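You operate a simulated robot arm through the tools that you are given. There is no shell and no other tool.

The job below is to be done with a simulated robot arm. You get a single attempt, and the scene is never put back.

Task
Set up the patcher from the job card and run it empty.
Fine: switch it on, set heat and dwell as on the card, push the empty slide in; one run; the three blocks by the patcher stay.

The check looks at the end state, three seconds after you hand in, the way a careful person would. Anything else that was tipped, shoved, dropped, spilled or broken makes it a failure.

Robot
A 6-joint arm with a fingered hand, fixed in place. Base frame: the origin is at the foot of the arm, x ahead of it, y to its left, z up; the work surface is at about z = 0.8. Readings come in m, degrees, newtons and seconds.
With the tool pointing down near the work surface it reaches from about 0.14 to 0.84 m from the base axis. Its first joint turns from -166.0 to 166.0 degrees. Payload 5 kg.
The tool frame sits at the grasp point between the pads (the TCP): z along the fingers, y along the line on which they close. The tips reach 0.036 m beyond it. The gripper opens to 0.12 m. The gripper's body begins 0.042 m behind the TCP. The gripper is a hand of 4 fingers: y runs from the thumb to the fingers, the wrist lies at [-0.019, -0.123, -0.211] in the tool frame, and closing takes about 1.5 s.
Orientation is that of the tool frame in the base frame, as [roll, pitch, yaw] about the fixed x, y, z axes, in that order (R = Rz(yaw) Ry(pitch) Rx(roll)). With the fingers straight down and the wrist toward the robot, the tool's x, y and z point along [0, 1, 0], [1, 0, 0] and [0, 0, -1] of the base frame.

Tools
- The arm moves only by the tool drive_tool. Its argument "moves" is one flat list of numbers, 7 for each row, row after row: the finger opening in mm, from 0 to 120, then the shift along the base's x, y, z in mm, then the turn, a rotation vector about the base's x, y, z in degrees. In form: [claw, tx, ty, tz, ax, ay, az, claw, tx, ty, tz, ax, ay, az, ...]. A call has 1 to 20 rows; each row is the pose to reach, as a shift and turn from the pose commanded when the call began. A row lasts 0.2 s, in which the tool goes at most 0.05 m and 8.6 degrees; a call with a longer step from one row to the next is refused whole, and so is a gripper value outside its range. A pose out of reach is approached as far as the arm can. The call stops where the force on the tool passes 90 N (or 10 N more than at its start, if that is more) or the arm is blocked; 0.2 s more then pass. The fingers move at their own pace (about 0.045 m/s each) and stop on an object; they squeeze with about 28 N. The grip force told is the motor's: it shows also when the fingers shut on nothing. Time passes only in rows, and 0.2 s behind the last, so rows that repeat a pose let the fingers close. It gives the time, the measured TCP pose, the force on the tool (base axes), the opening and the grip force at its end, in the units of the frame above (readings bear some noise), with the torque about the TCP (base axes, N m) and any sound that the robot's microphone picked up.
- Cameras (640 x 400 px; columns grow to the right, rows downward): "scene" is fixed at [0.2347, 0.5109, 1.5228]; the picture's right is [-0.60, -0.80, 0.00], its down [-0.65, 0.48, -0.59] and it looks along [0.47, -0.35, -0.81] (base axes); focal length 354 px, centre (320, 200). "wrist" rides on the gripper at [0.072, -0.101, -0.142] in the tool frame; the picture's right is [-0.79, 0.29, -0.54], its down [-0.56, -0.70, 0.44] and it looks along [-0.25, 0.65, 0.71] (tool axes); focal length 280 px, centre (320, 200).
- grab_frame(camera): a new picture of that camera. No time passes.
- lift_body(by): slides the trunk up (or, below 0, down) by that many m; the arm rides with it, the base frame stays. It gives what a move gives, with no picture.
- grasp_type(shape): the hand has 4 fingers and takes this shape, open, in about a second: jaw (thumb against the fingers, like two jaws); tri (thumb and two fingers); tip (a fingertip pinch); poke (one finger out to press); point (the index stretched); flat (the hand flat); cup (the hand cupped); fist (a fist). The gripper value then closes the fingers along that shape, each until it touches; the sizes above hold for jaw. It gives what a move gives, with no picture.
- measure_at(camera, pixels): for up to 12 pixels [column, row] of the newest picture of that camera ("zoom" is the newest enlarged one), the place [x, y, z] in the base frame of the surface seen there, good to about 0.003 m, but the place of the scene camera against the robot may be out by one fixed shift of up to 0.025 m in any direction. No time passes.
- inspect(camera, box): a new picture of the part [left, top, right, bottom] of that camera's present view, enlarged. No time passes.
- close_job(): hands the job in; it is judged then, once.

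Leave the gripper open and the arm clear of the work at the hand-in unless told otherwise.

The tools are called after "Call:" by a JSON object that holds its "method" and its "body". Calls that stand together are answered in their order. drive_tool: Moves the arm, as the interface text tells. Its arguments: {"type":"object","properties":{"moves":{"type":"array","items":{"type":"number"}}},"required":["moves"]} The other tools are called the same way: lift_body (by) slides the trunk up or down; grasp_type (shape) gives the hand a shape; grab_frame (camera) takes a picture; measure_at (camera, pixels) gives the place of the surface under pixels of a picture; inspect (camera, box) takes an enlarged picture of a part of a camera's view; close_job () hands the job in.

At the start:

```text
time_s: 0.0
tool_pos: [0.6746, 0.2333, 1.1091]
ee_rot: [-180.0, 0.0, 89.9]
ft_force: [0.6, -0.3, -0.6]
torque: [0.0, 0.01, -0.01]
opening: 0.1195
grasp_force: 0.1
shape: jaw
trunk travel left (down, up): [-0.725, 0.115]
```

scene: 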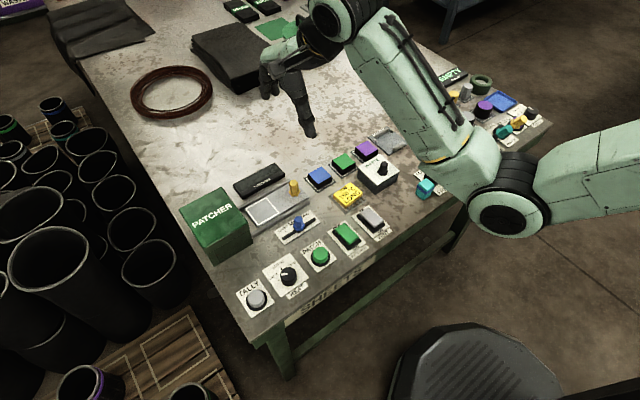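
wrist: 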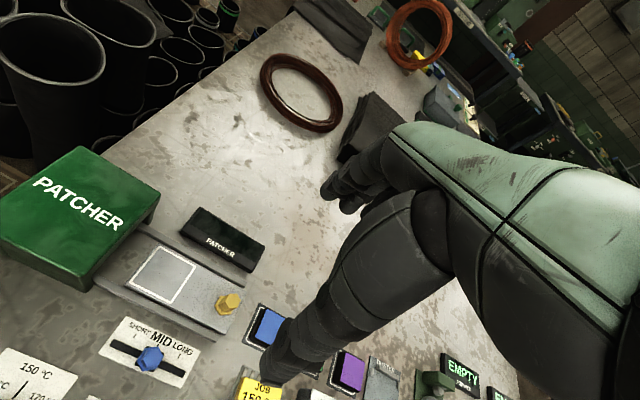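

I see the patcher (green box) at scene pixel (215,225), a slide tray with a yellow knob, a blue slider, a knob, buttons. I'll take enlarged views to read the labels and the job card.

Call:
{"method": "inspect", "body": {"camera": "scene", "box": [170, 150, 330, 250]}}

Call:
{"method": "inspect", "body": {"camera": "scene", "box": [230, 220, 390, 320]}}

Call:
{"method": "inspect", "body": {"camera": "scene", "box": [300, 130, 460, 230]}}

Call:
{"method": "inspect", "body": {"camera": "wrist", "box": [0, 250, 240, 400]}}

Call:
{"method": "inspect", "body": {"camera": "wrist", "box": [220, 280, 412, 400]}}

```text
4.00 times, centred on (250, 200) of scene
```

zoom: 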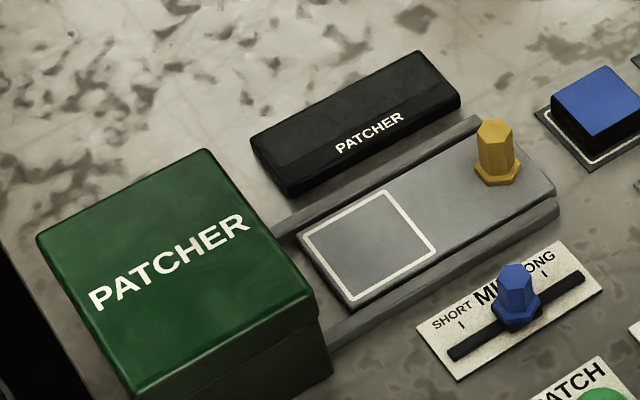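

```text
4.00 times, centred on (310, 270) of scene
```

zoom: 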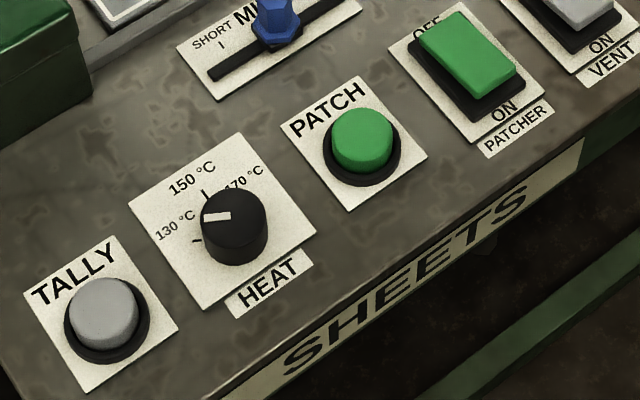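

```text
4.00 times, centred on (380, 180) of scene
```

zoom: 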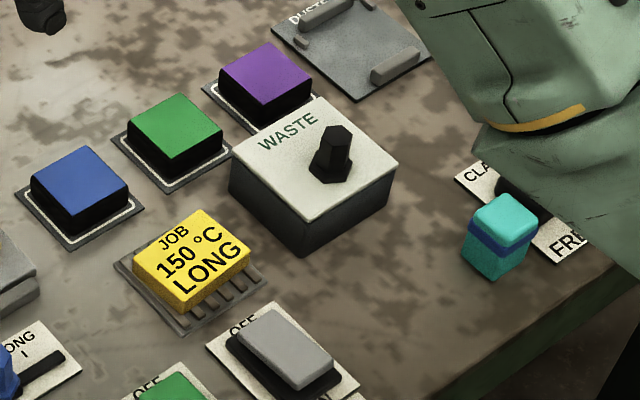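

```text
2.67 times, centred on (120, 325) of wrist
```

zoom: 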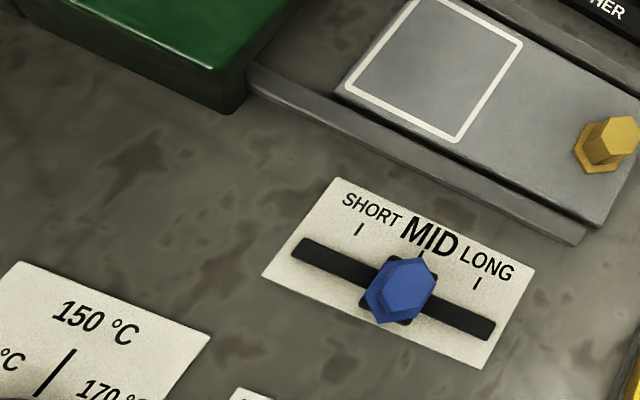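

```text
3.33 times, centred on (316, 340) of wrist
```

zoom: 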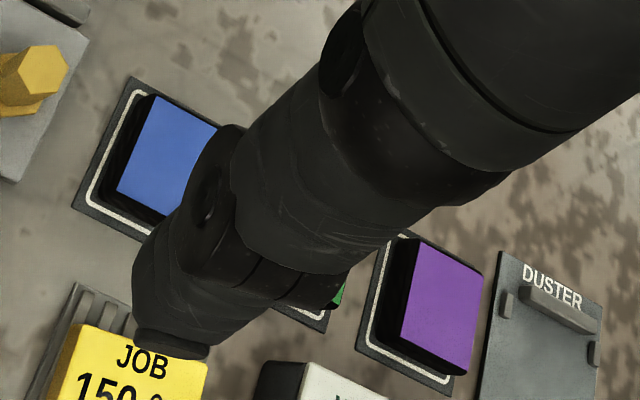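

The card reads 150 °C and LONG. The dwell slider is at MID, and the heat pointer seems to be near 130. I'll measure the parts in the wrist view, then the same parts in the scene view to find the scene camera's shift.

Call:
{"method": "grab_frame", "body": {"camera": "wrist"}}

Call:
{"method": "measure_at", "body": {"camera": "wrist", "pixels": [[230, 299], [152, 353], [110, 345], [184, 374], [70, 210], [150, 220], [95, 288], [215, 325], [271, 325], [222, 240], [255, 388], [40, 372]]}}

Call:
{"method": "grab_frame", "body": {"camera": "scene"}}

Call:
{"method": "measure_at", "body": {"camera": "scene", "pixels": [[294, 183], [299, 222], [318, 175], [343, 160], [366, 149], [347, 193], [346, 234], [371, 217], [320, 254], [288, 275], [256, 298], [215, 215]]}}

```text
taken
```

wrist: 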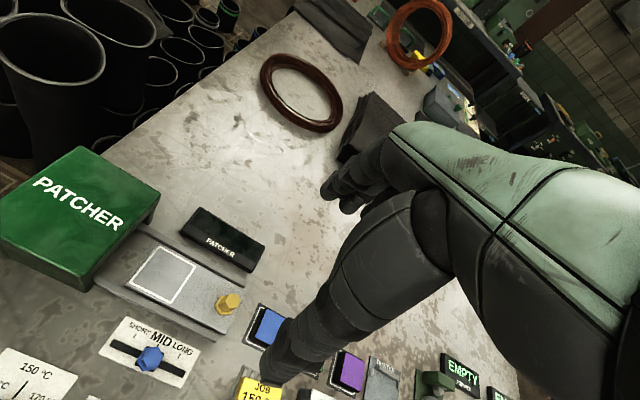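

```text
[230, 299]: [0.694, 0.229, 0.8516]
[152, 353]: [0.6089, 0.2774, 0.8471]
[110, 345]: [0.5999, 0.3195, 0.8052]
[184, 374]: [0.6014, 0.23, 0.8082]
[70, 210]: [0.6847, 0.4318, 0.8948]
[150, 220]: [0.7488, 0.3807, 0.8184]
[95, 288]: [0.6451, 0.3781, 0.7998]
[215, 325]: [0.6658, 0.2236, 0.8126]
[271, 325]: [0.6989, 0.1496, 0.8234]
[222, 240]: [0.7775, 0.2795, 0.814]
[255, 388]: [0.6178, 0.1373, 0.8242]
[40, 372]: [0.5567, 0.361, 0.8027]
```

```text
taken
```

scene: 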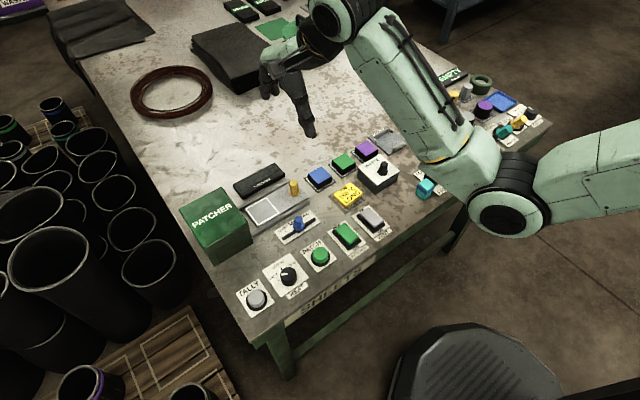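

```text
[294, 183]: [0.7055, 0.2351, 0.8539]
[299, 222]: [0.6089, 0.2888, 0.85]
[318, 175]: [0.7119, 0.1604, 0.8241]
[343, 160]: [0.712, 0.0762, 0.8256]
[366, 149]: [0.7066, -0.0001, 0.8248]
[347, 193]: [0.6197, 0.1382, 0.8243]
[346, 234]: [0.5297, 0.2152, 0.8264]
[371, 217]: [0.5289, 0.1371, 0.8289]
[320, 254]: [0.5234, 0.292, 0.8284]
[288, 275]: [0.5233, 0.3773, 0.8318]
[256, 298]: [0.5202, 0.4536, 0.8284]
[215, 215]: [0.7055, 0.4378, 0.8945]
```

Both views agree on the parts to about 1 cm. I'll move the hand back and lower so the wrist camera looks at the front row of controls (heat knob, PATCH button, rockers).

Call:
{"method": "drive_tool", "body": {"moves": [120, -40, 10, 0, 0, 0, 0, 120, -80, 20, 0, 0, 0, 0, 120, -120, 30, 0, 0, 0, 0, 120, -160, 40, 0, 0, 0, 0, 120, -200, 55, 0, 0, 0, 0, 120, -240, 70, -10, 0, 0, 0, 120, -270, 80, -20, 0, 0, 0]}}

Call:
{"method": "grab_frame", "body": {"camera": "wrist"}}

Call:
{"method": "grab_frame", "body": {"camera": "scene"}}

```text
time_s: 1.6
tool_pos: [0.4034, 0.313, 1.0887]
ee_rot: [180.0, 0.1, 90.0]
ft_force: [0.9, 0.1, 0.5]
torque: [0.02, -0.03, 0.02]
opening: 0.1198
grasp_force: 0.0
shape: jaw
trunk travel left (down, up): [-0.725, 0.115]
```

```text
taken
```

wrist: 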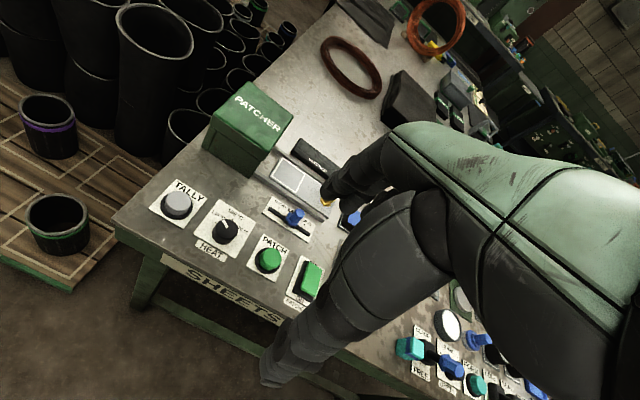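

```text
taken
```

scene: 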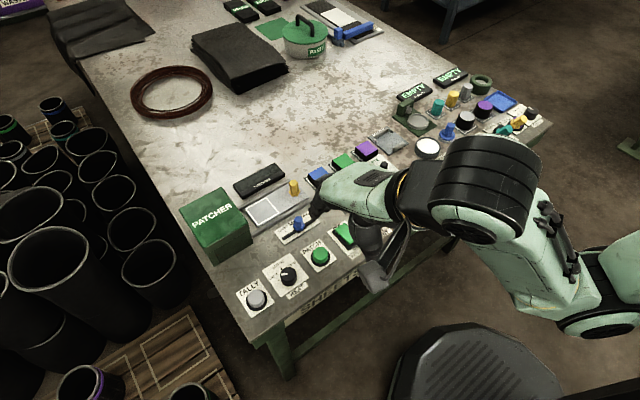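

Now the front row is visible in the wrist view: knob (226,230), PATCH (268,258), rocker (311,279). I'll enlarge it and measure.

Call:
{"method": "inspect", "body": {"camera": "wrist", "box": [150, 170, 342, 290]}}

Call:
{"method": "measure_at", "body": {"camera": "wrist", "pixels": [[178, 199], [226, 225], [269, 256], [314, 270], [306, 288], [294, 213], [283, 178], [310, 279]]}}

Call:
{"method": "inspect", "body": {"camera": "scene", "box": [260, 245, 324, 285]}}

```text
3.33 times, centred on (246, 230) of wrist
```

zoom: 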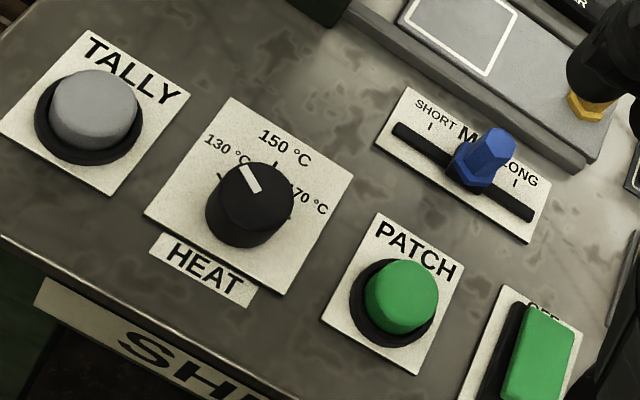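

```text
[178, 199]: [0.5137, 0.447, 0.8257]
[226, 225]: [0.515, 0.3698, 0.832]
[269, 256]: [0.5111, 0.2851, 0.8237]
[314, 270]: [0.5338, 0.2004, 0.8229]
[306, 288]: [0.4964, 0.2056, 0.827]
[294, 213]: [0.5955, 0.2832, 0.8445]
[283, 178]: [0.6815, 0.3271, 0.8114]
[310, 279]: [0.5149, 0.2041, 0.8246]
```

```text
10.00 times, centred on (292, 265) of scene
```

zoom: 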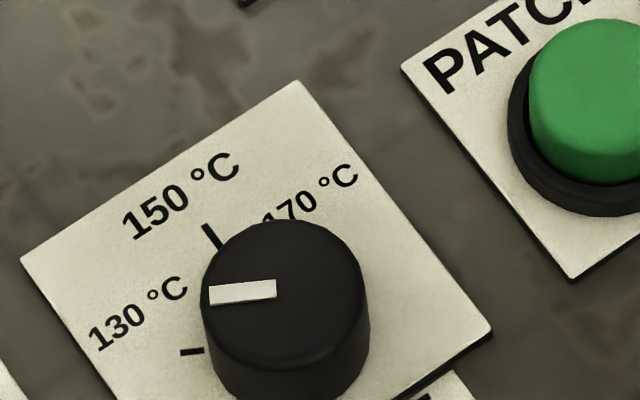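

The rocker's far (OFF) end is lower than the near (ON) end, so it is off. Now I'll measure the knob pointer ends and the tick marks in this enlarged scene picture.

Call:
{"method": "measure_at", "body": {"camera": "zoom", "pixels": [[215, 295], [272, 289], [218, 243], [206, 228], [185, 352], [200, 350], [285, 300], [283, 222], [366, 300], [270, 365], [575, 100], [290, 85]]}}

```text
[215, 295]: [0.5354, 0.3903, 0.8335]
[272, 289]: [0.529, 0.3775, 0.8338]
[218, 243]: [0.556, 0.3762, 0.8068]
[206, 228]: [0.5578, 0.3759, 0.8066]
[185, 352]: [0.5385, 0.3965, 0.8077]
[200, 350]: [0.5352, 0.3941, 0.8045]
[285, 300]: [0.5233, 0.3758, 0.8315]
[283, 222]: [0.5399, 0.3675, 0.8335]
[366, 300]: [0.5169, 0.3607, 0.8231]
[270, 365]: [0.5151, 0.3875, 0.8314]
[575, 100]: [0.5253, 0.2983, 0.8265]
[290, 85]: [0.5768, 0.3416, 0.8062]
```

The pointer sits at about +60° from base x (at 130 °C), and 150 °C is straight along +x, so it needs about −60° about z. First I'll take the poke shape for the rocker and look at where the finger sits.

Call:
{"method": "grasp_type", "body": {"shape": "poke"}}

Call:
{"method": "grab_frame", "body": {"camera": "wrist"}}

Call:
{"method": "grab_frame", "body": {"camera": "scene"}}

```text
time_s: 2.5
tool_pos: [0.4058, 0.3129, 1.0896]
ee_rot: [180.0, 0.0, 90.0]
ft_force: [-0.1, 0.8, 0.3]
torque: [-0.01, -0.01, -0.01]
opening: 0.0001
grasp_force: 0.0
shape: poke
trunk travel left (down, up): [-0.725, 0.115]
```

```text
taken
```

wrist: 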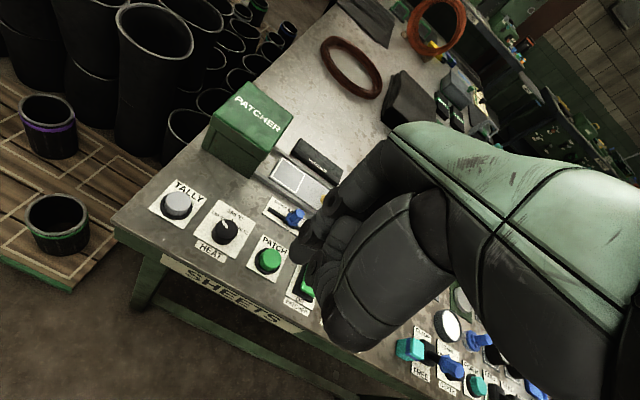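

```text
taken
```

scene: 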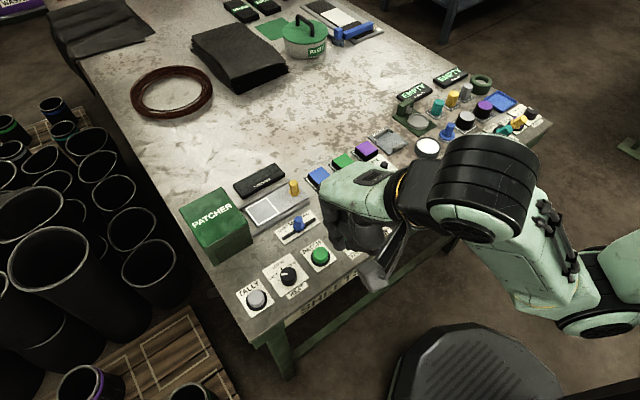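

I'll enlarge the hand in both views to find the pressing fingertip.

Call:
{"method": "inspect", "body": {"camera": "wrist", "box": [270, 180, 430, 360]}}

Call:
{"method": "measure_at", "body": {"camera": "wrist", "pixels": [[300, 255], [305, 245], [315, 240], [310, 265], [318, 275], [340, 335], [330, 325], [360, 345], [335, 200], [320, 225]]}}

Call:
{"method": "inspect", "body": {"camera": "scene", "box": [300, 160, 428, 300]}}

```text
2.22 times, centred on (350, 270) of wrist
```

zoom: 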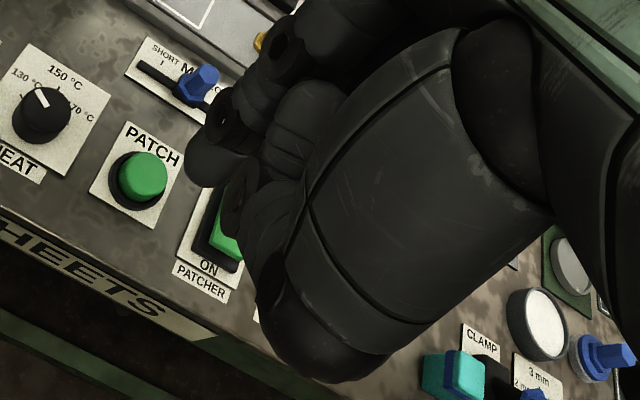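

```text
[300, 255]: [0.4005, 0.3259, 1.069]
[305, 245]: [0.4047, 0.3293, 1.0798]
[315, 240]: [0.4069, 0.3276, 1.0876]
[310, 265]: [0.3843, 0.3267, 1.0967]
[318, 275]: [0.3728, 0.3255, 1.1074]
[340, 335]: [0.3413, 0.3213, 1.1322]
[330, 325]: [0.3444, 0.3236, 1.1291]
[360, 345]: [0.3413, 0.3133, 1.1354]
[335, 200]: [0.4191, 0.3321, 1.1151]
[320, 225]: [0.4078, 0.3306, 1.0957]
```

```text
2.86 times, centred on (364, 230) of scene
```

zoom: 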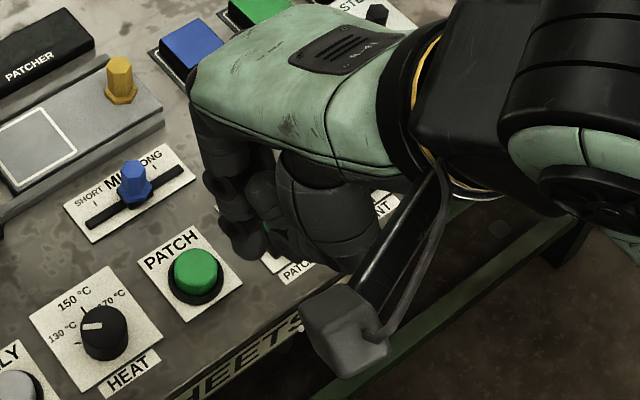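

The poke fingertip is at about (0.400, 0.316, 1.066), i.e. roughly 23 mm below the TCP. I'll go above the rocker's near (ON) end, staying high (tip about 0.1 m above), then look again.

Call:
{"method": "drive_tool", "body": {"moves": [0, 20, -25, -20, 0, 0, 0, 0, 45, -50, -45, 0, 0, 0, 0, 70, -80, -70, 0, 0, 0, 0, 100, -109, -90, 0, 0, 0, 0, 100, -109, -115, 0, 0, 0]}}

Call:
{"method": "grab_frame", "body": {"camera": "wrist"}}

Call:
{"method": "grab_frame", "body": {"camera": "scene"}}

```text
time_s: 3.7
tool_pos: [0.5051, 0.2035, 0.9728]
ee_rot: [179.9, 0.0, 90.0]
ft_force: [0.0, 0.7, 0.8]
torque: [0.0, 0.0, -0.01]
opening: 0.0
grasp_force: 24.5
shape: jaw
trunk travel left (down, up): [-0.725, 0.115]
```

```text
taken
```

wrist: 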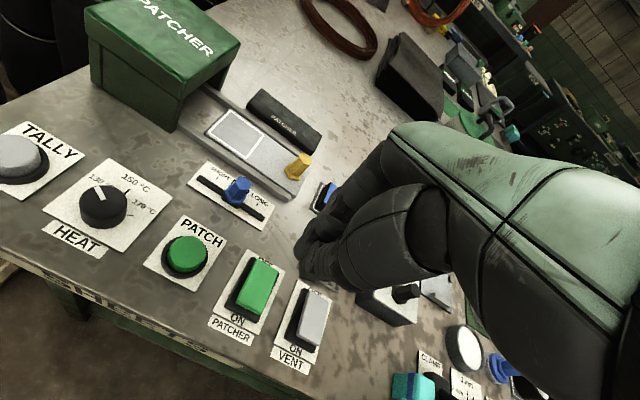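

```text
taken
```

scene: 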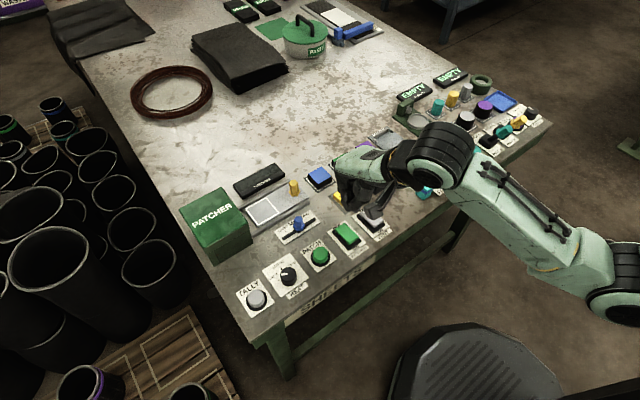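

The value 0 took the hand back to a closed jaw, so in poke I should command 120 (open along the shape). This view is good for measuring, so I'll use it for precise places first.

Call:
{"method": "inspect", "body": {"camera": "wrist", "box": [200, 230, 344, 380]}}

Call:
{"method": "measure_at", "body": {"camera": "wrist", "pixels": [[250, 266], [273, 270], [238, 306], [256, 312], [255, 290], [187, 252], [104, 203], [99, 193], [237, 186], [298, 163], [210, 178], [275, 211]]}}

Call:
{"method": "inspect", "body": {"camera": "wrist", "box": [40, 150, 200, 260]}}

```text
2.67 times, centred on (272, 305) of wrist
```

zoom: 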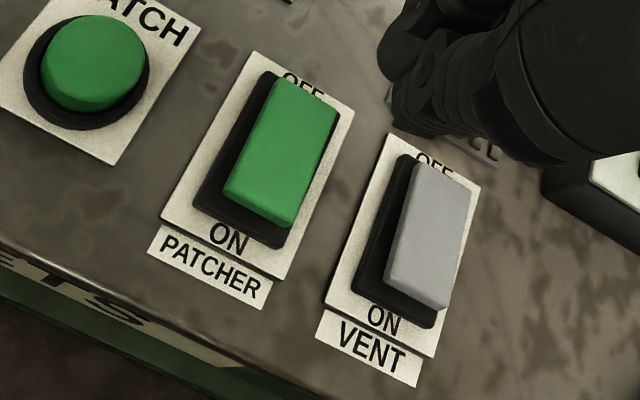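

```text
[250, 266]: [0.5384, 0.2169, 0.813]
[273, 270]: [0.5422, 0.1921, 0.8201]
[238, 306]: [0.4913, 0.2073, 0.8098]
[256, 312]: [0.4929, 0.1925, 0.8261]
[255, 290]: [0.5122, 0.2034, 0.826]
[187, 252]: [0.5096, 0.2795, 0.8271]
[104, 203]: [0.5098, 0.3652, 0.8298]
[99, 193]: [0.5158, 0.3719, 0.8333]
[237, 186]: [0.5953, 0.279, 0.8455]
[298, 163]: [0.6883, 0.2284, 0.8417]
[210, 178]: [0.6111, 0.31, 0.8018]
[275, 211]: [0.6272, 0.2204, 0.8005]
```

```text
3.64 times, centred on (120, 205) of wrist
```

zoom: 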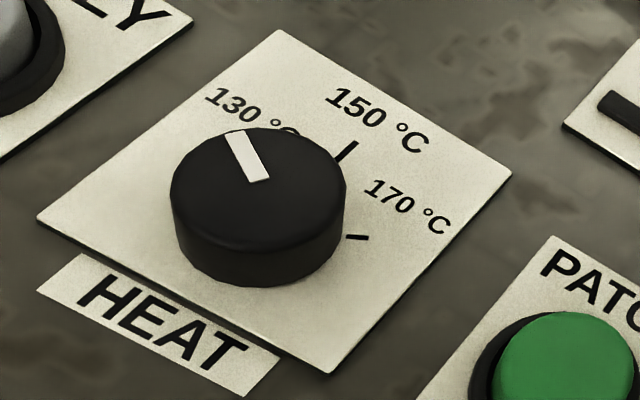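

I'll measure the knob top, pointer, and the 150/170 ticks in this enlarged picture.

Call:
{"method": "measure_at", "body": {"camera": "zoom", "pixels": [[235, 136], [259, 179], [342, 157], [354, 144], [348, 237], [367, 238], [258, 185], [178, 190], [338, 185], [258, 133], [255, 238], [250, 280]]}}

Call:
{"method": "inspect", "body": {"camera": "scene", "box": [260, 245, 324, 285]}}

Call:
{"method": "inspect", "body": {"camera": "scene", "box": [315, 205, 395, 255]}}

```text
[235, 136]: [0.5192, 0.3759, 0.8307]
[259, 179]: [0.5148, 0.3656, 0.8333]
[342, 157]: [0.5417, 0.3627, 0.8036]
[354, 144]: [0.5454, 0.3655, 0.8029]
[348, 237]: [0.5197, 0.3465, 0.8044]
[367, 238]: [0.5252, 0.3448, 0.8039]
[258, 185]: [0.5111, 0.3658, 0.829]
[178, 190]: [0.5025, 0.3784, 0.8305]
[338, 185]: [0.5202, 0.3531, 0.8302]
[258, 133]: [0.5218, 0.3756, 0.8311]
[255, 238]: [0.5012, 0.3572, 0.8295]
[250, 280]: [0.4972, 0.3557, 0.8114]
```

```text
10.00 times, centred on (292, 265) of scene
```

zoom: 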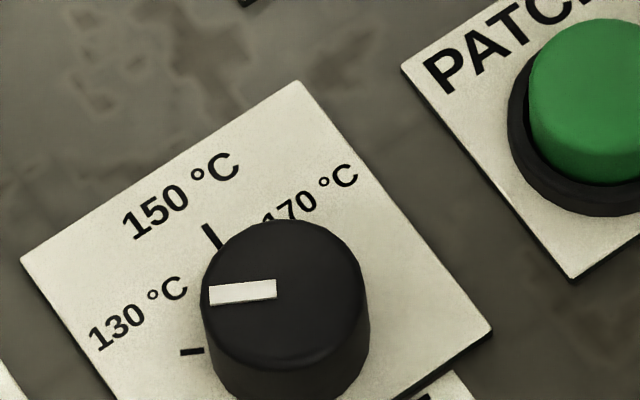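

```text
8.00 times, centred on (355, 230) of scene
```

zoom: 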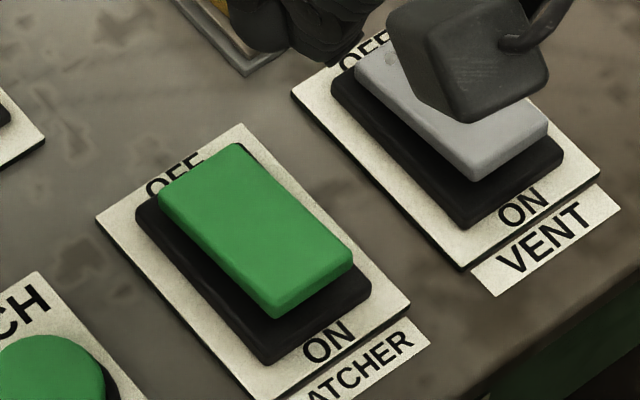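

Knob centre is at (0.5115, 0.366), top z 0.831; ticks at +60°, 0°, −60°. Rocker spans x 0.49–0.54 at y 0.203. Now I take poke again and check the tip at this spot.

Call:
{"method": "grasp_type", "body": {"shape": "poke"}}

Call:
{"method": "grab_frame", "body": {"camera": "wrist"}}

Call:
{"method": "inspect", "body": {"camera": "scene", "box": [310, 130, 438, 260]}}

```text
time_s: 4.6
tool_pos: [0.506, 0.2034, 0.9735]
ee_rot: [-179.9, 0.0, 90.0]
ft_force: [0.4, -0.2, 0.3]
torque: [-0.01, -0.03, -0.02]
opening: 0.0
grasp_force: 0.0
shape: poke
trunk travel left (down, up): [-0.725, 0.115]
```

```text
taken
```

wrist: 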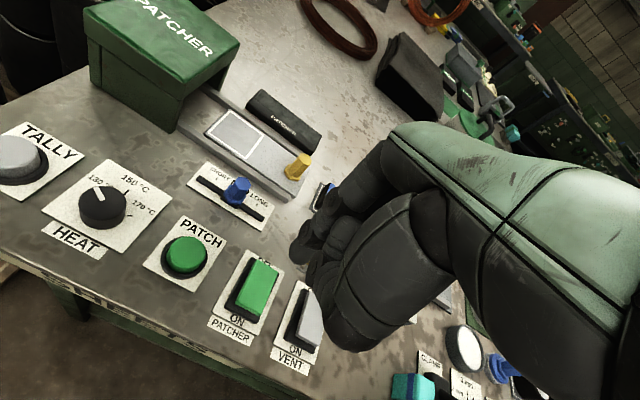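

```text
3.08 times, centred on (374, 195) of scene
```

zoom: 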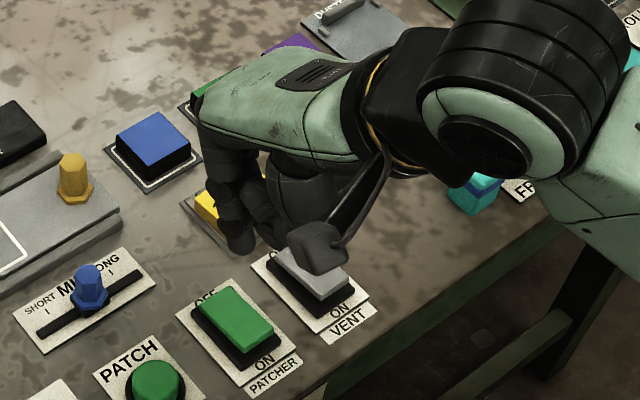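

The poke fingertip shows at wrist (298,258) and scene-zoom (238,248). I'll measure it in both.

Call:
{"method": "measure_at", "body": {"camera": "zoom", "pixels": [[225, 245], [235, 251], [245, 253], [253, 240], [240, 235], [225, 225], [268, 235], [300, 215], [260, 215]]}}

Call:
{"method": "measure_at", "body": {"camera": "wrist", "pixels": [[293, 258], [300, 262], [297, 250], [305, 255], [292, 252], [312, 262], [318, 280], [325, 320], [320, 305], [305, 235], [340, 345]]}}

Call:
{"method": "inspect", "body": {"camera": "wrist", "box": [270, 190, 398, 360]}}

```text
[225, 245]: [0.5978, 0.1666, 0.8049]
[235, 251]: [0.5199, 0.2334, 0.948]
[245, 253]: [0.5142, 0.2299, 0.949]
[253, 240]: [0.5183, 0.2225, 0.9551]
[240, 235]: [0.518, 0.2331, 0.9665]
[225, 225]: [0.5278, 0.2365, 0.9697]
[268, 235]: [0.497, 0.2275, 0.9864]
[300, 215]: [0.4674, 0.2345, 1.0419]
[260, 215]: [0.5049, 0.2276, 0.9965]
```

```text
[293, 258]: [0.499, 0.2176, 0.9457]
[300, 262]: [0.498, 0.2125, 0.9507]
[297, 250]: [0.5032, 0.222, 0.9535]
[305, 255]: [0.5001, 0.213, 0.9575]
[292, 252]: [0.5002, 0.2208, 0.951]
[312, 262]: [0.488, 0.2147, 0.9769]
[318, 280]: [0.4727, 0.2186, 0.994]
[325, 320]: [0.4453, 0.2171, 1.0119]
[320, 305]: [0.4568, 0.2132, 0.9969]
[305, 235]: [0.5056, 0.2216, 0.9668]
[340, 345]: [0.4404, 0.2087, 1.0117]
```

```text
2.35 times, centred on (334, 275) of wrist
```

zoom: 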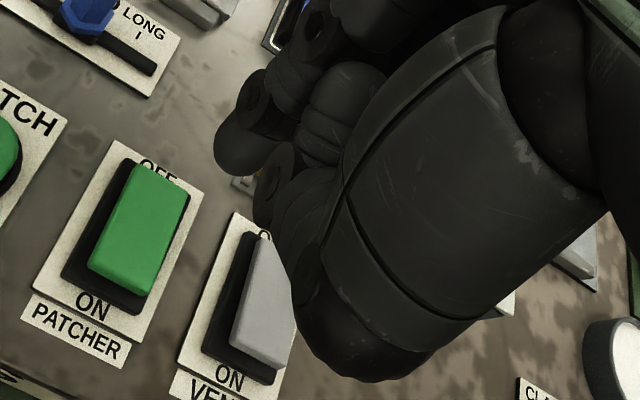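

Fingertip is at about (0.504, 0.213, 0.943): offset from TCP (−2, +10, −30) mm. I'll shift over the rocker's near end (0.498, 0.203) and descend to just above it (tip z about 0.835).

Call:
{"method": "drive_tool", "body": {"moves": [120, -6, -10, -20, 0, 0, 0, 120, -6, -10, -55, 0, 0, 0, 120, -6, -10, -90, 0, 0, 0, 120, -6, -10, -106, 0, 0, 0, 120, -6, -10, -106, 0, 0, 0]}}

Call:
{"method": "grab_frame", "body": {"camera": "wrist"}}

Call:
{"method": "inspect", "body": {"camera": "scene", "box": [300, 180, 420, 260]}}

```text
time_s: 5.8
tool_pos: [0.4982, 0.1937, 0.8681]
ee_rot: [180.0, -0.1, 89.9]
ft_force: [0.0, 0.1, -0.5]
torque: [-0.02, -0.02, 0.01]
opening: 0.0001
grasp_force: 0.1
shape: poke
trunk travel left (down, up): [-0.725, 0.115]
```

```text
taken
```

wrist: 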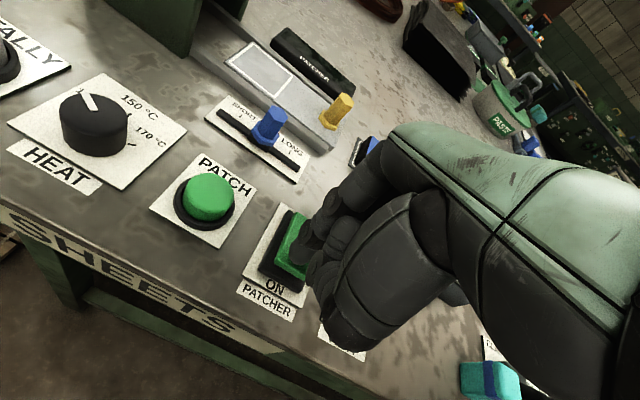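

```text
5.00 times, centred on (360, 220) of scene
```

zoom: 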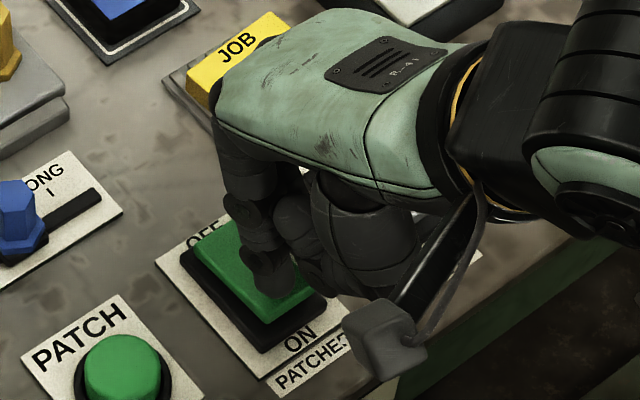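

Call:
{"method": "inspect", "body": {"camera": "wrist", "box": [230, 190, 358, 320]}}

Call:
{"method": "measure_at", "body": {"camera": "zoom", "pixels": [[320, 200], [190, 220], [210, 240], [250, 230], [270, 200], [230, 120]]}}

```text
3.08 times, centred on (294, 255) of wrist
```

zoom: 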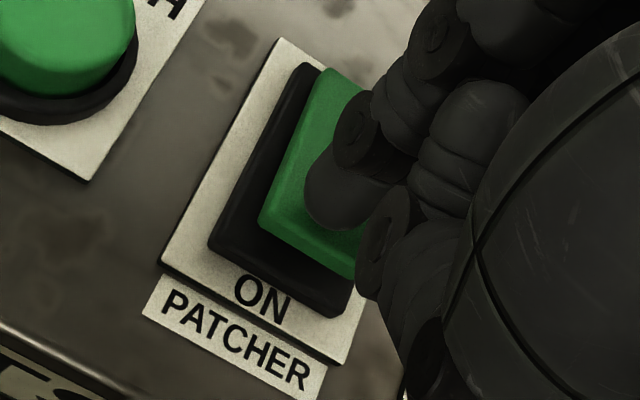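

```text
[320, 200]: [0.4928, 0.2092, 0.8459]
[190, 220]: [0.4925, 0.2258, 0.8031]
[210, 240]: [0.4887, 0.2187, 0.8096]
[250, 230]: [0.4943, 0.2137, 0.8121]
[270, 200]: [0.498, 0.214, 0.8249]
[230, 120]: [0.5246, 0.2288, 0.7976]
```

The tip is above the ON half of the green rocker. I'll press down in small 2 mm steps, watching force and sound.

Call:
{"method": "drive_tool", "body": {"moves": [120, -2, 0, -4, 0, 0, 0, 120, -2, 0, -7, 0, 0, 0, 120, -2, 0, -9, 0, 0, 0, 120, -2, 0, -11, 0, 0, 0, 120, -2, 0, -13, 0, 0, 0]}}

Call:
{"method": "inspect", "body": {"camera": "wrist", "box": [230, 190, 358, 320]}}

```text
time_s: 7.0
tool_pos: [0.498, 0.1933, 0.8588]
ee_rot: [179.7, -0.3, 90.0]
ft_force: [0.1, -2.3, 18.7]
torque: [0.1, -0.04, 0.0]
opening: 0.0001
grasp_force: 0.1
shape: poke
trunk travel left (down, up): [-0.725, 0.115]
```

```text
3.08 times, centred on (294, 255) of wrist
```

zoom: 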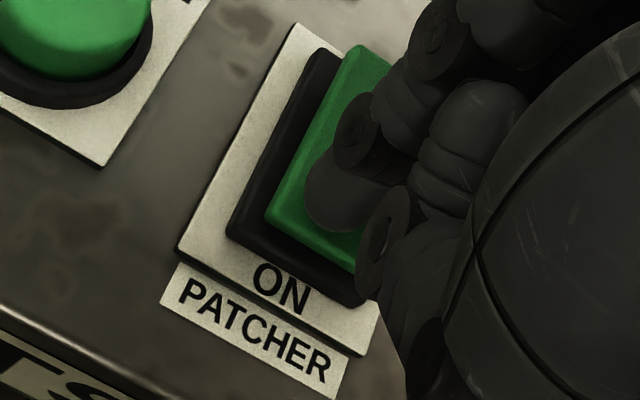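

Contact is at about (0.500, 0.202) with 19 N and no click yet. I'll press on in small steps.

Call:
{"method": "drive_tool", "body": {"moves": [120, 0, 0, -2, 0, 0, 0, 120, 0, 0, -4, 0, 0, 0, 120, 0, 0, -6, 0, 0, 0, 120, 0, 0, -6, 0, 0, 0]}}

Call:
{"method": "inspect", "body": {"camera": "wrist", "box": [230, 190, 358, 320]}}

```text
time_s: 8.0
tool_pos: [0.4988, 0.1938, 0.8579]
ee_rot: [179.0, -0.5, 90.0]
ft_force: [5.1, -0.5, 51.8]
torque: [0.3, -0.35, -0.05]
opening: 0.0002
grasp_force: 0.0
shape: poke
trunk travel left (down, up): [-0.725, 0.115]
```

```text
3.08 times, centred on (294, 255) of wrist
```

zoom: 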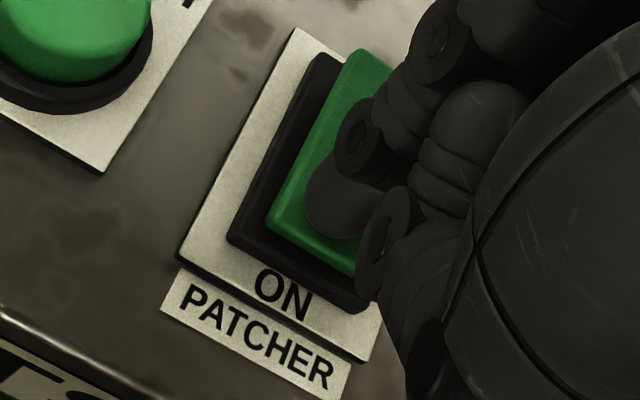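

Force is up to 52 N with no further travel; the rocker may already have flipped or be at a stop. I'll lift off and look at it.

Call:
{"method": "drive_tool", "body": {"moves": [120, 0, 0, 10, 0, 0, 0, 120, 0, 0, 40, 0, 0, 0, 120, 0, -40, 60, 0, 0, 0, 120, 0, -80, 70, 0, 0, 0]}}

Call:
{"method": "grab_frame", "body": {"camera": "wrist"}}

Call:
{"method": "inspect", "body": {"camera": "scene", "box": [315, 205, 395, 255]}}

Call:
{"method": "inspect", "body": {"camera": "scene", "box": [170, 150, 330, 250]}}

```text
time_s: 9.0
tool_pos: [0.4978, 0.1137, 0.9187]
ee_rot: [-179.9, 0.0, 90.0]
ft_force: [0.9, 0.1, -0.1]
torque: [-0.04, 0.0, 0.01]
opening: 0.0001
grasp_force: 0.0
shape: poke
trunk travel left (down, up): [-0.725, 0.115]
```

```text
taken
```

wrist: 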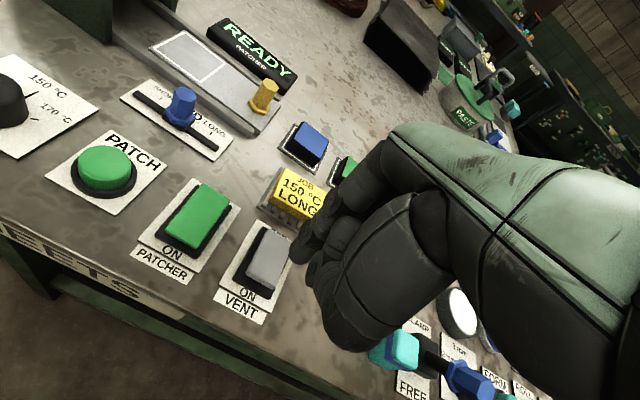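

```text
8.00 times, centred on (355, 230) of scene
```

zoom: 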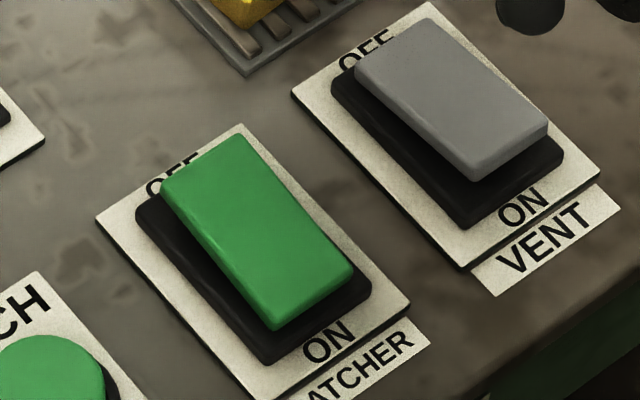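

```text
4.00 times, centred on (250, 200) of scene
```

zoom: 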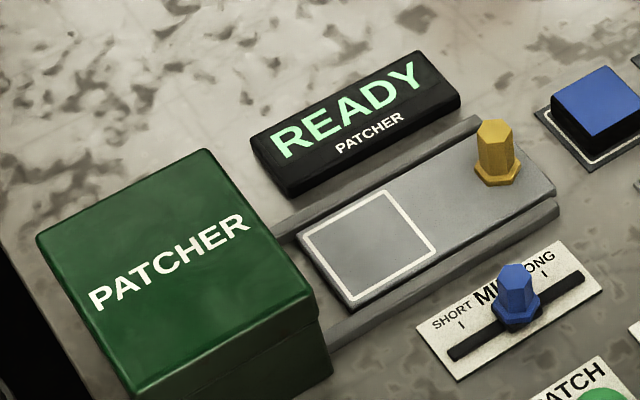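

The display now reads READY, so the patcher is on. Next is the heat knob: I'll go back to jaw and move above it, pre-turned +30° so that the −60° turn is split evenly.

Call:
{"method": "grasp_type", "body": {"shape": "jaw"}}

Call:
{"method": "drive_tool", "body": {"moves": [100, 2, 40, 15, 0, 0, 5, 100, 5, 80, 25, 0, 0, 10, 100, 8, 125, 31, 0, 0, 15, 100, 11, 170, 31, 0, 0, 20, 100, 14, 215, 31, 0, 0, 25, 100, 15, 252, 31, 0, 0, 30, 80, 15, 252, 31, 0, 0, 30, 80, 15, 252, 31, 0, 0, 30]}}

Call:
{"method": "grab_frame", "body": {"camera": "wrist"}}

Call:
{"method": "grab_frame", "body": {"camera": "scene"}}

```text
time_s: 9.9
tool_pos: [0.4976, 0.1164, 0.9197]
ee_rot: [180.0, -0.1, 90.0]
ft_force: [0.2, -0.4, -0.3]
torque: [0.0, -0.02, -0.01]
opening: 0.1198
grasp_force: 0.1
shape: jaw
trunk travel left (down, up): [-0.725, 0.115]
```

```text
time_s: 11.7
tool_pos: [0.5142, 0.3668, 0.9509]
ee_rot: [-179.9, -0.1, 120.0]
ft_force: [0.2, 0.2, 0.2]
torque: [0.01, -0.02, 0.03]
opening: 0.0804
grasp_force: 0.0
shape: jaw
trunk travel left (down, up): [-0.725, 0.115]
```

```text
taken
```

wrist: 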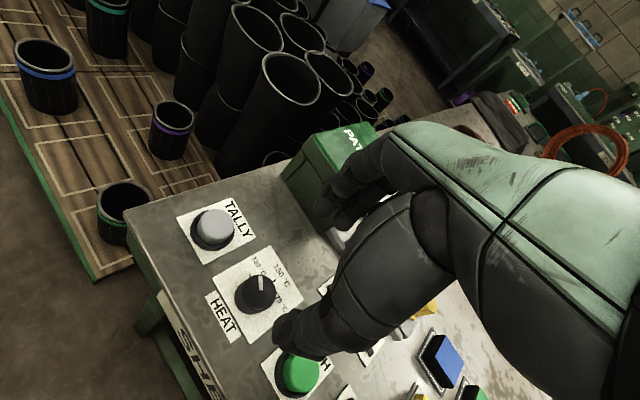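

```text
taken
```

scene: 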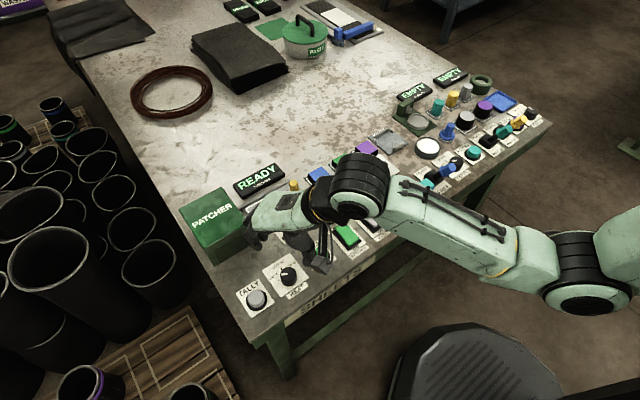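

The jaw is above the knob. I'll check the fingers' spread in the enlarged scene view before descending.

Call:
{"method": "inspect", "body": {"camera": "scene", "box": [230, 180, 358, 300]}}

Call:
{"method": "measure_at", "body": {"camera": "zoom", "pixels": [[70, 195], [85, 180], [100, 210], [120, 180], [250, 230], [260, 250], [245, 195], [60, 165], [140, 210], [310, 265]]}}

Call:
{"method": "inspect", "body": {"camera": "wrist", "box": [200, 140, 440, 360]}}

```text
3.33 times, centred on (294, 240) of scene
```

zoom: 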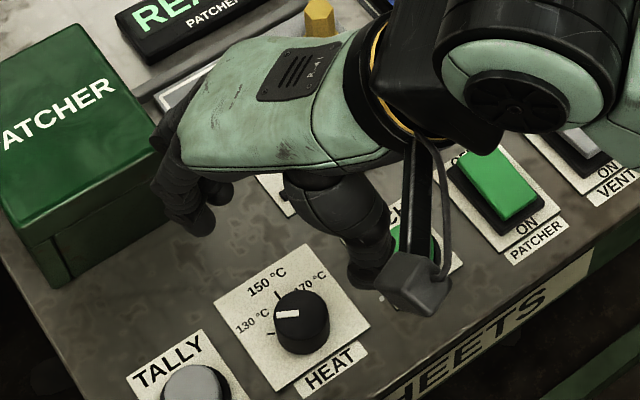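

```text
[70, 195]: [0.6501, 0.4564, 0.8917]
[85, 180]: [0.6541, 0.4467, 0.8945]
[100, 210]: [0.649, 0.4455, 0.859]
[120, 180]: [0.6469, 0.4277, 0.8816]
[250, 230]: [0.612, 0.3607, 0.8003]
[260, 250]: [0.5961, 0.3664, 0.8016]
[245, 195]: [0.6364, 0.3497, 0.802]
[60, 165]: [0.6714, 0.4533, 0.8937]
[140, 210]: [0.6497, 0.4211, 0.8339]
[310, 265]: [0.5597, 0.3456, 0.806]
```

```text
1.82 times, centred on (320, 250) of wrist
```

zoom: 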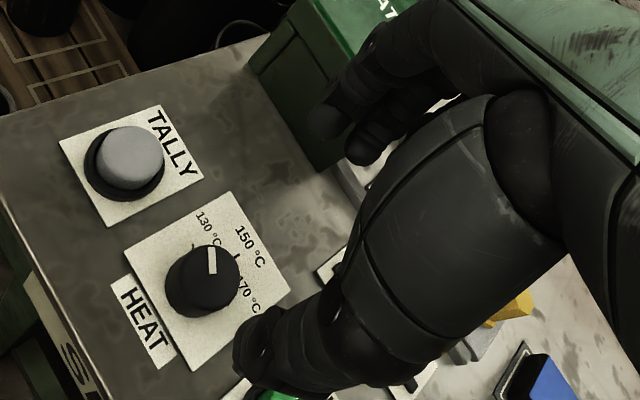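

Call:
{"method": "measure_at", "body": {"camera": "scene", "pixels": [[255, 246], [258, 240], [250, 235], [247, 228], [246, 222], [250, 213], [305, 262], [300, 255], [262, 238], [297, 225]]}}

Call:
{"method": "measure_at", "body": {"camera": "wrist", "pixels": [[275, 330], [285, 340], [340, 222], [330, 200], [345, 215], [325, 207], [350, 225], [290, 315], [350, 170]]}}

```text
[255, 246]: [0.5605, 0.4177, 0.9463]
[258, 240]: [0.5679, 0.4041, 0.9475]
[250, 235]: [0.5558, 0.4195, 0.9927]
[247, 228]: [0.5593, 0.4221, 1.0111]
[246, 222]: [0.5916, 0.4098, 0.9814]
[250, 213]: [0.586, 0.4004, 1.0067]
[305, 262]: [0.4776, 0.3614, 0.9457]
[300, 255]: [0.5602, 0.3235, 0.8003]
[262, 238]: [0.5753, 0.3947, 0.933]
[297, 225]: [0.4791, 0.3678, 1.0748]
```

```text
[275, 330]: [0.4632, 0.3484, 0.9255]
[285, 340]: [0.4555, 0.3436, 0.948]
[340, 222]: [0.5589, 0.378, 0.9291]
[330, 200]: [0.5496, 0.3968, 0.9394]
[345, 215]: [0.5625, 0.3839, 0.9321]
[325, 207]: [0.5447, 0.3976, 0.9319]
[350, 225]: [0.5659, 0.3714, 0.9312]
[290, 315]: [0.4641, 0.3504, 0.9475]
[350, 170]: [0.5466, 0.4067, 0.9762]
```

Fingertips sit about 48 mm either side of the centre, clear of the box and the neighbours. I'll descend around the knob until the tips are about 5 mm above the plate.

Call:
{"method": "drive_tool", "body": {"moves": [80, 0, 0, -35, 0, 0, 0, 80, 0, 0, -70, 0, 0, 0, 80, 0, 0, -90, 0, 0, 0, 80, 0, 0, -100, 0, 0, 0, 80, 0, 0, -104, 0, 0, 0]}}

Call:
{"method": "grab_frame", "body": {"camera": "wrist"}}

Call:
{"method": "inspect", "body": {"camera": "scene", "box": [230, 200, 342, 310]}}

```text
time_s: 12.9
tool_pos: [0.5145, 0.3662, 0.8451]
ee_rot: [-180.0, 0.0, 119.9]
ft_force: [0.8, -0.5, -0.7]
torque: [0.02, 0.03, -0.01]
opening: 0.0801
grasp_force: 0.1
shape: jaw
trunk travel left (down, up): [-0.725, 0.115]
```

```text
taken
```

wrist: 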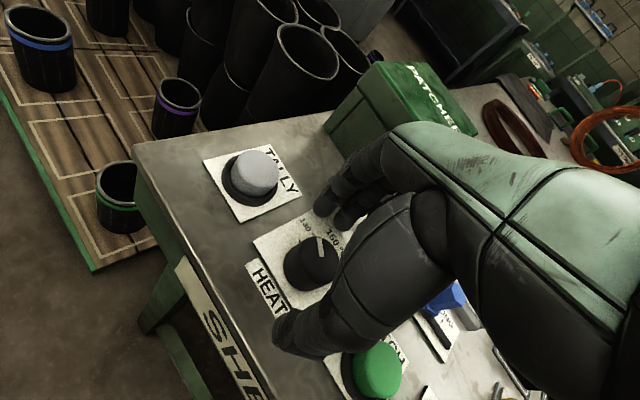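

```text
3.64 times, centred on (286, 255) of scene
```

zoom: 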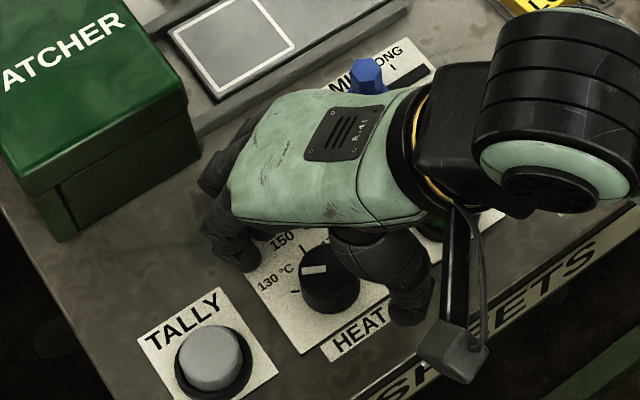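

The knob is between the fingers and thumb. I'll check the centring with an enlarged wrist view.

Call:
{"method": "inspect", "body": {"camera": "wrist", "box": [260, 190, 380, 350]}}

Call:
{"method": "measure_at", "body": {"camera": "zoom", "pixels": [[320, 160], [320, 200], [280, 190], [345, 200], [300, 150], [330, 220], [290, 170]]}}

```text
2.50 times, centred on (320, 270) of wrist
```

zoom: 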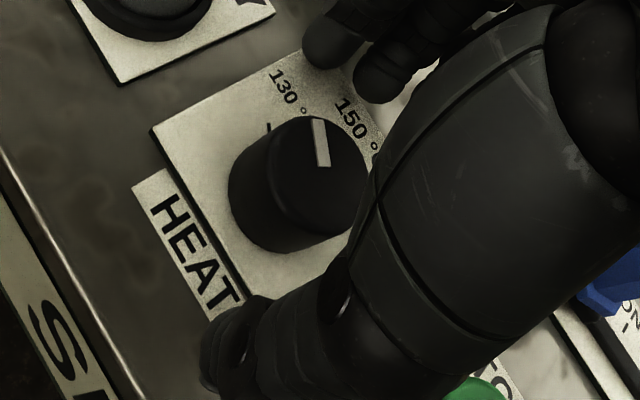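

```text
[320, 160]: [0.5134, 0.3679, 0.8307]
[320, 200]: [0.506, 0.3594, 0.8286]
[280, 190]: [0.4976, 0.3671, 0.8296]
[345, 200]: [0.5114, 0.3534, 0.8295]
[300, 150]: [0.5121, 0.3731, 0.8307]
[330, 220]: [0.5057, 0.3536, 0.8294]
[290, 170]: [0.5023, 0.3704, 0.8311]
```

The knob is centred within about 3 mm. I'll close the fingers on it.

Call:
{"method": "drive_tool", "body": {"moves": [60, -1, 0, 0, 0, 0, 0, 45, -2, 0, 0, 0, 0, 0, 30, -2, 0, 0, 0, 0, 0, 20, -2, 0, 0, 0, 0, 0, 20, -2, 0, 0, 0, 0, 0, 20, -2, 0, 0, 0, 0, 0]}}

Call:
{"method": "inspect", "body": {"camera": "wrist", "box": [260, 190, 380, 350]}}

Call:
{"method": "inspect", "body": {"camera": "scene", "box": [230, 200, 342, 310]}}

```text
time_s: 14.3
tool_pos: [0.5108, 0.3667, 0.8469]
ee_rot: [-179.8, 0.0, 120.0]
ft_force: [-3.1, -2.4, -0.6]
torque: [-0.02, 0.03, 0.0]
opening: 0.0269
grasp_force: 28.1
shape: jaw
trunk travel left (down, up): [-0.725, 0.115]
```

```text
2.50 times, centred on (320, 270) of wrist
```

zoom: 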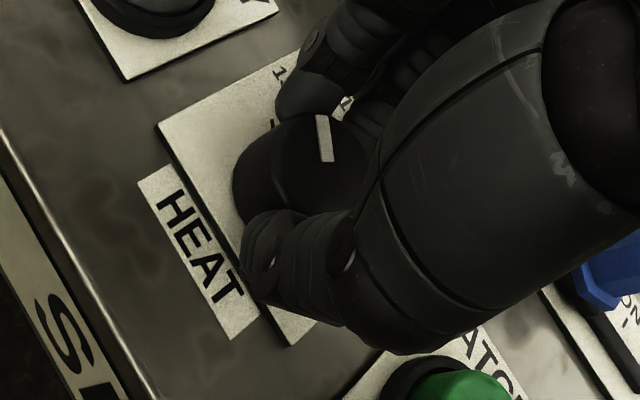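

```text
3.64 times, centred on (286, 255) of scene
```

zoom: 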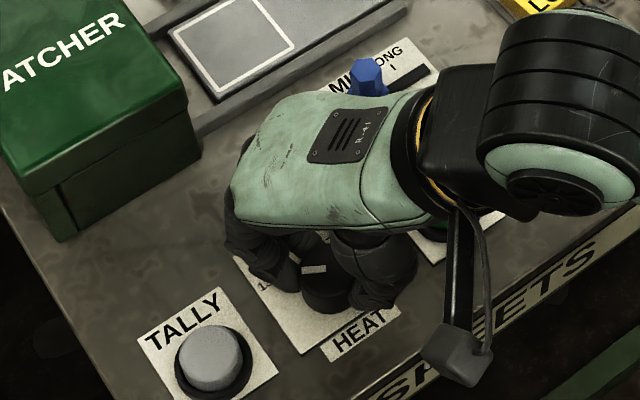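

It's gripped (28 N, 27 mm). Now I'll turn −30° first and verify that the pointer follows.

Call:
{"method": "drive_tool", "body": {"moves": [20, 0, 0, 0, 0, 0, -6, 20, 0, 0, 0, 0, 0, -12, 20, 0, 0, 0, 0, 0, -18, 20, 0, 0, 0, 0, 0, -24, 20, 0, 0, 0, 0, 0, -30, 20, 0, 0, 0, 0, 0, -30]}}

Call:
{"method": "inspect", "body": {"camera": "wrist", "box": [260, 190, 380, 350]}}

Call:
{"method": "inspect", "body": {"camera": "scene", "box": [230, 200, 342, 310]}}

```text
time_s: 15.7
tool_pos: [0.5109, 0.3665, 0.8452]
ee_rot: [180.0, -0.1, 90.0]
ft_force: [-1.6, 1.7, -1.7]
torque: [0.05, -0.01, 0.02]
opening: 0.0265
grasp_force: 28.2
shape: jaw
trunk travel left (down, up): [-0.725, 0.115]
```

```text
2.50 times, centred on (320, 270) of wrist
```

zoom: 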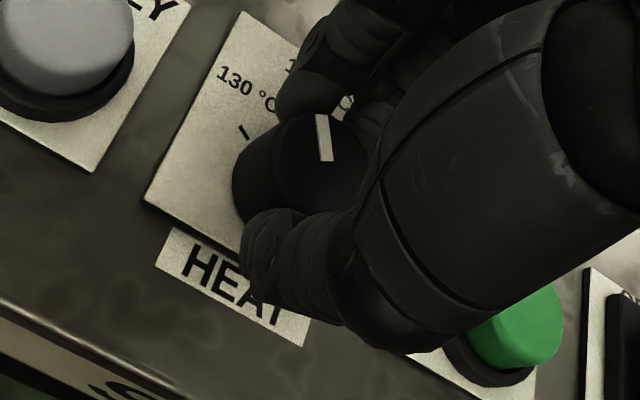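

```text
3.64 times, centred on (286, 255) of scene
```

zoom: 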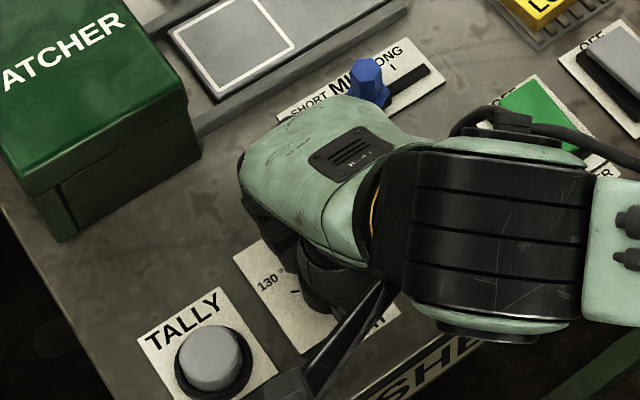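

The pointer turns with the hand. I'll turn the other −30°.

Call:
{"method": "drive_tool", "body": {"moves": [20, 0, 0, 0, 0, 0, -6, 20, 0, 0, 0, 0, 0, -12, 20, 0, 0, 0, 0, 0, -18, 20, 0, 0, 0, 0, 0, -24, 20, 0, 0, 0, 0, 0, -30, 20, 0, 0, 0, 0, 0, -30]}}

Call:
{"method": "grab_frame", "body": {"camera": "wrist"}}

Call:
{"method": "inspect", "body": {"camera": "wrist", "box": [260, 190, 380, 350]}}

```text
time_s: 17.1
tool_pos: [0.5114, 0.367, 0.846]
ee_rot: [179.9, 0.0, 60.0]
ft_force: [2.3, 1.2, -3.7]
torque: [-0.03, -0.09, 0.0]
opening: 0.0264
grasp_force: 28.0
shape: jaw
trunk travel left (down, up): [-0.725, 0.115]
```

```text
taken
```

wrist: 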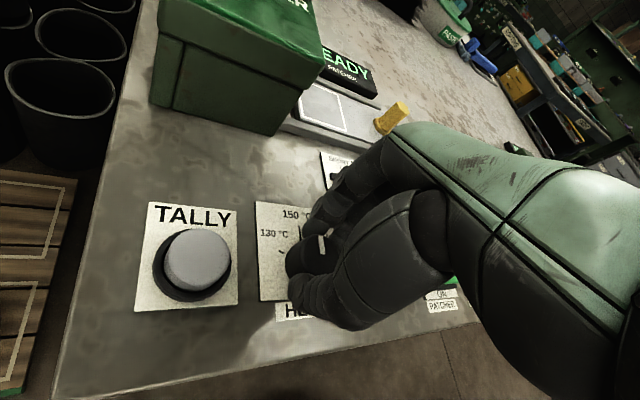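

```text
2.50 times, centred on (320, 270) of wrist
```

zoom: 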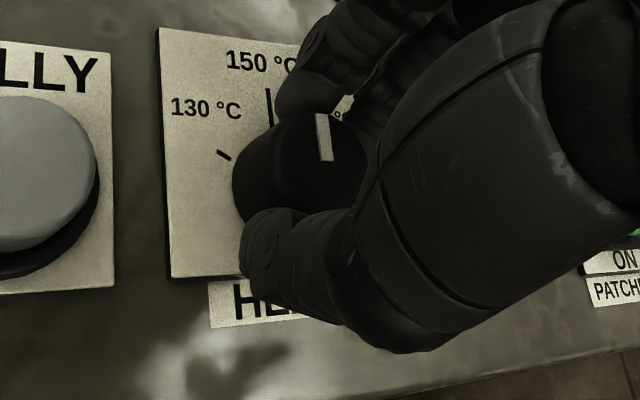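

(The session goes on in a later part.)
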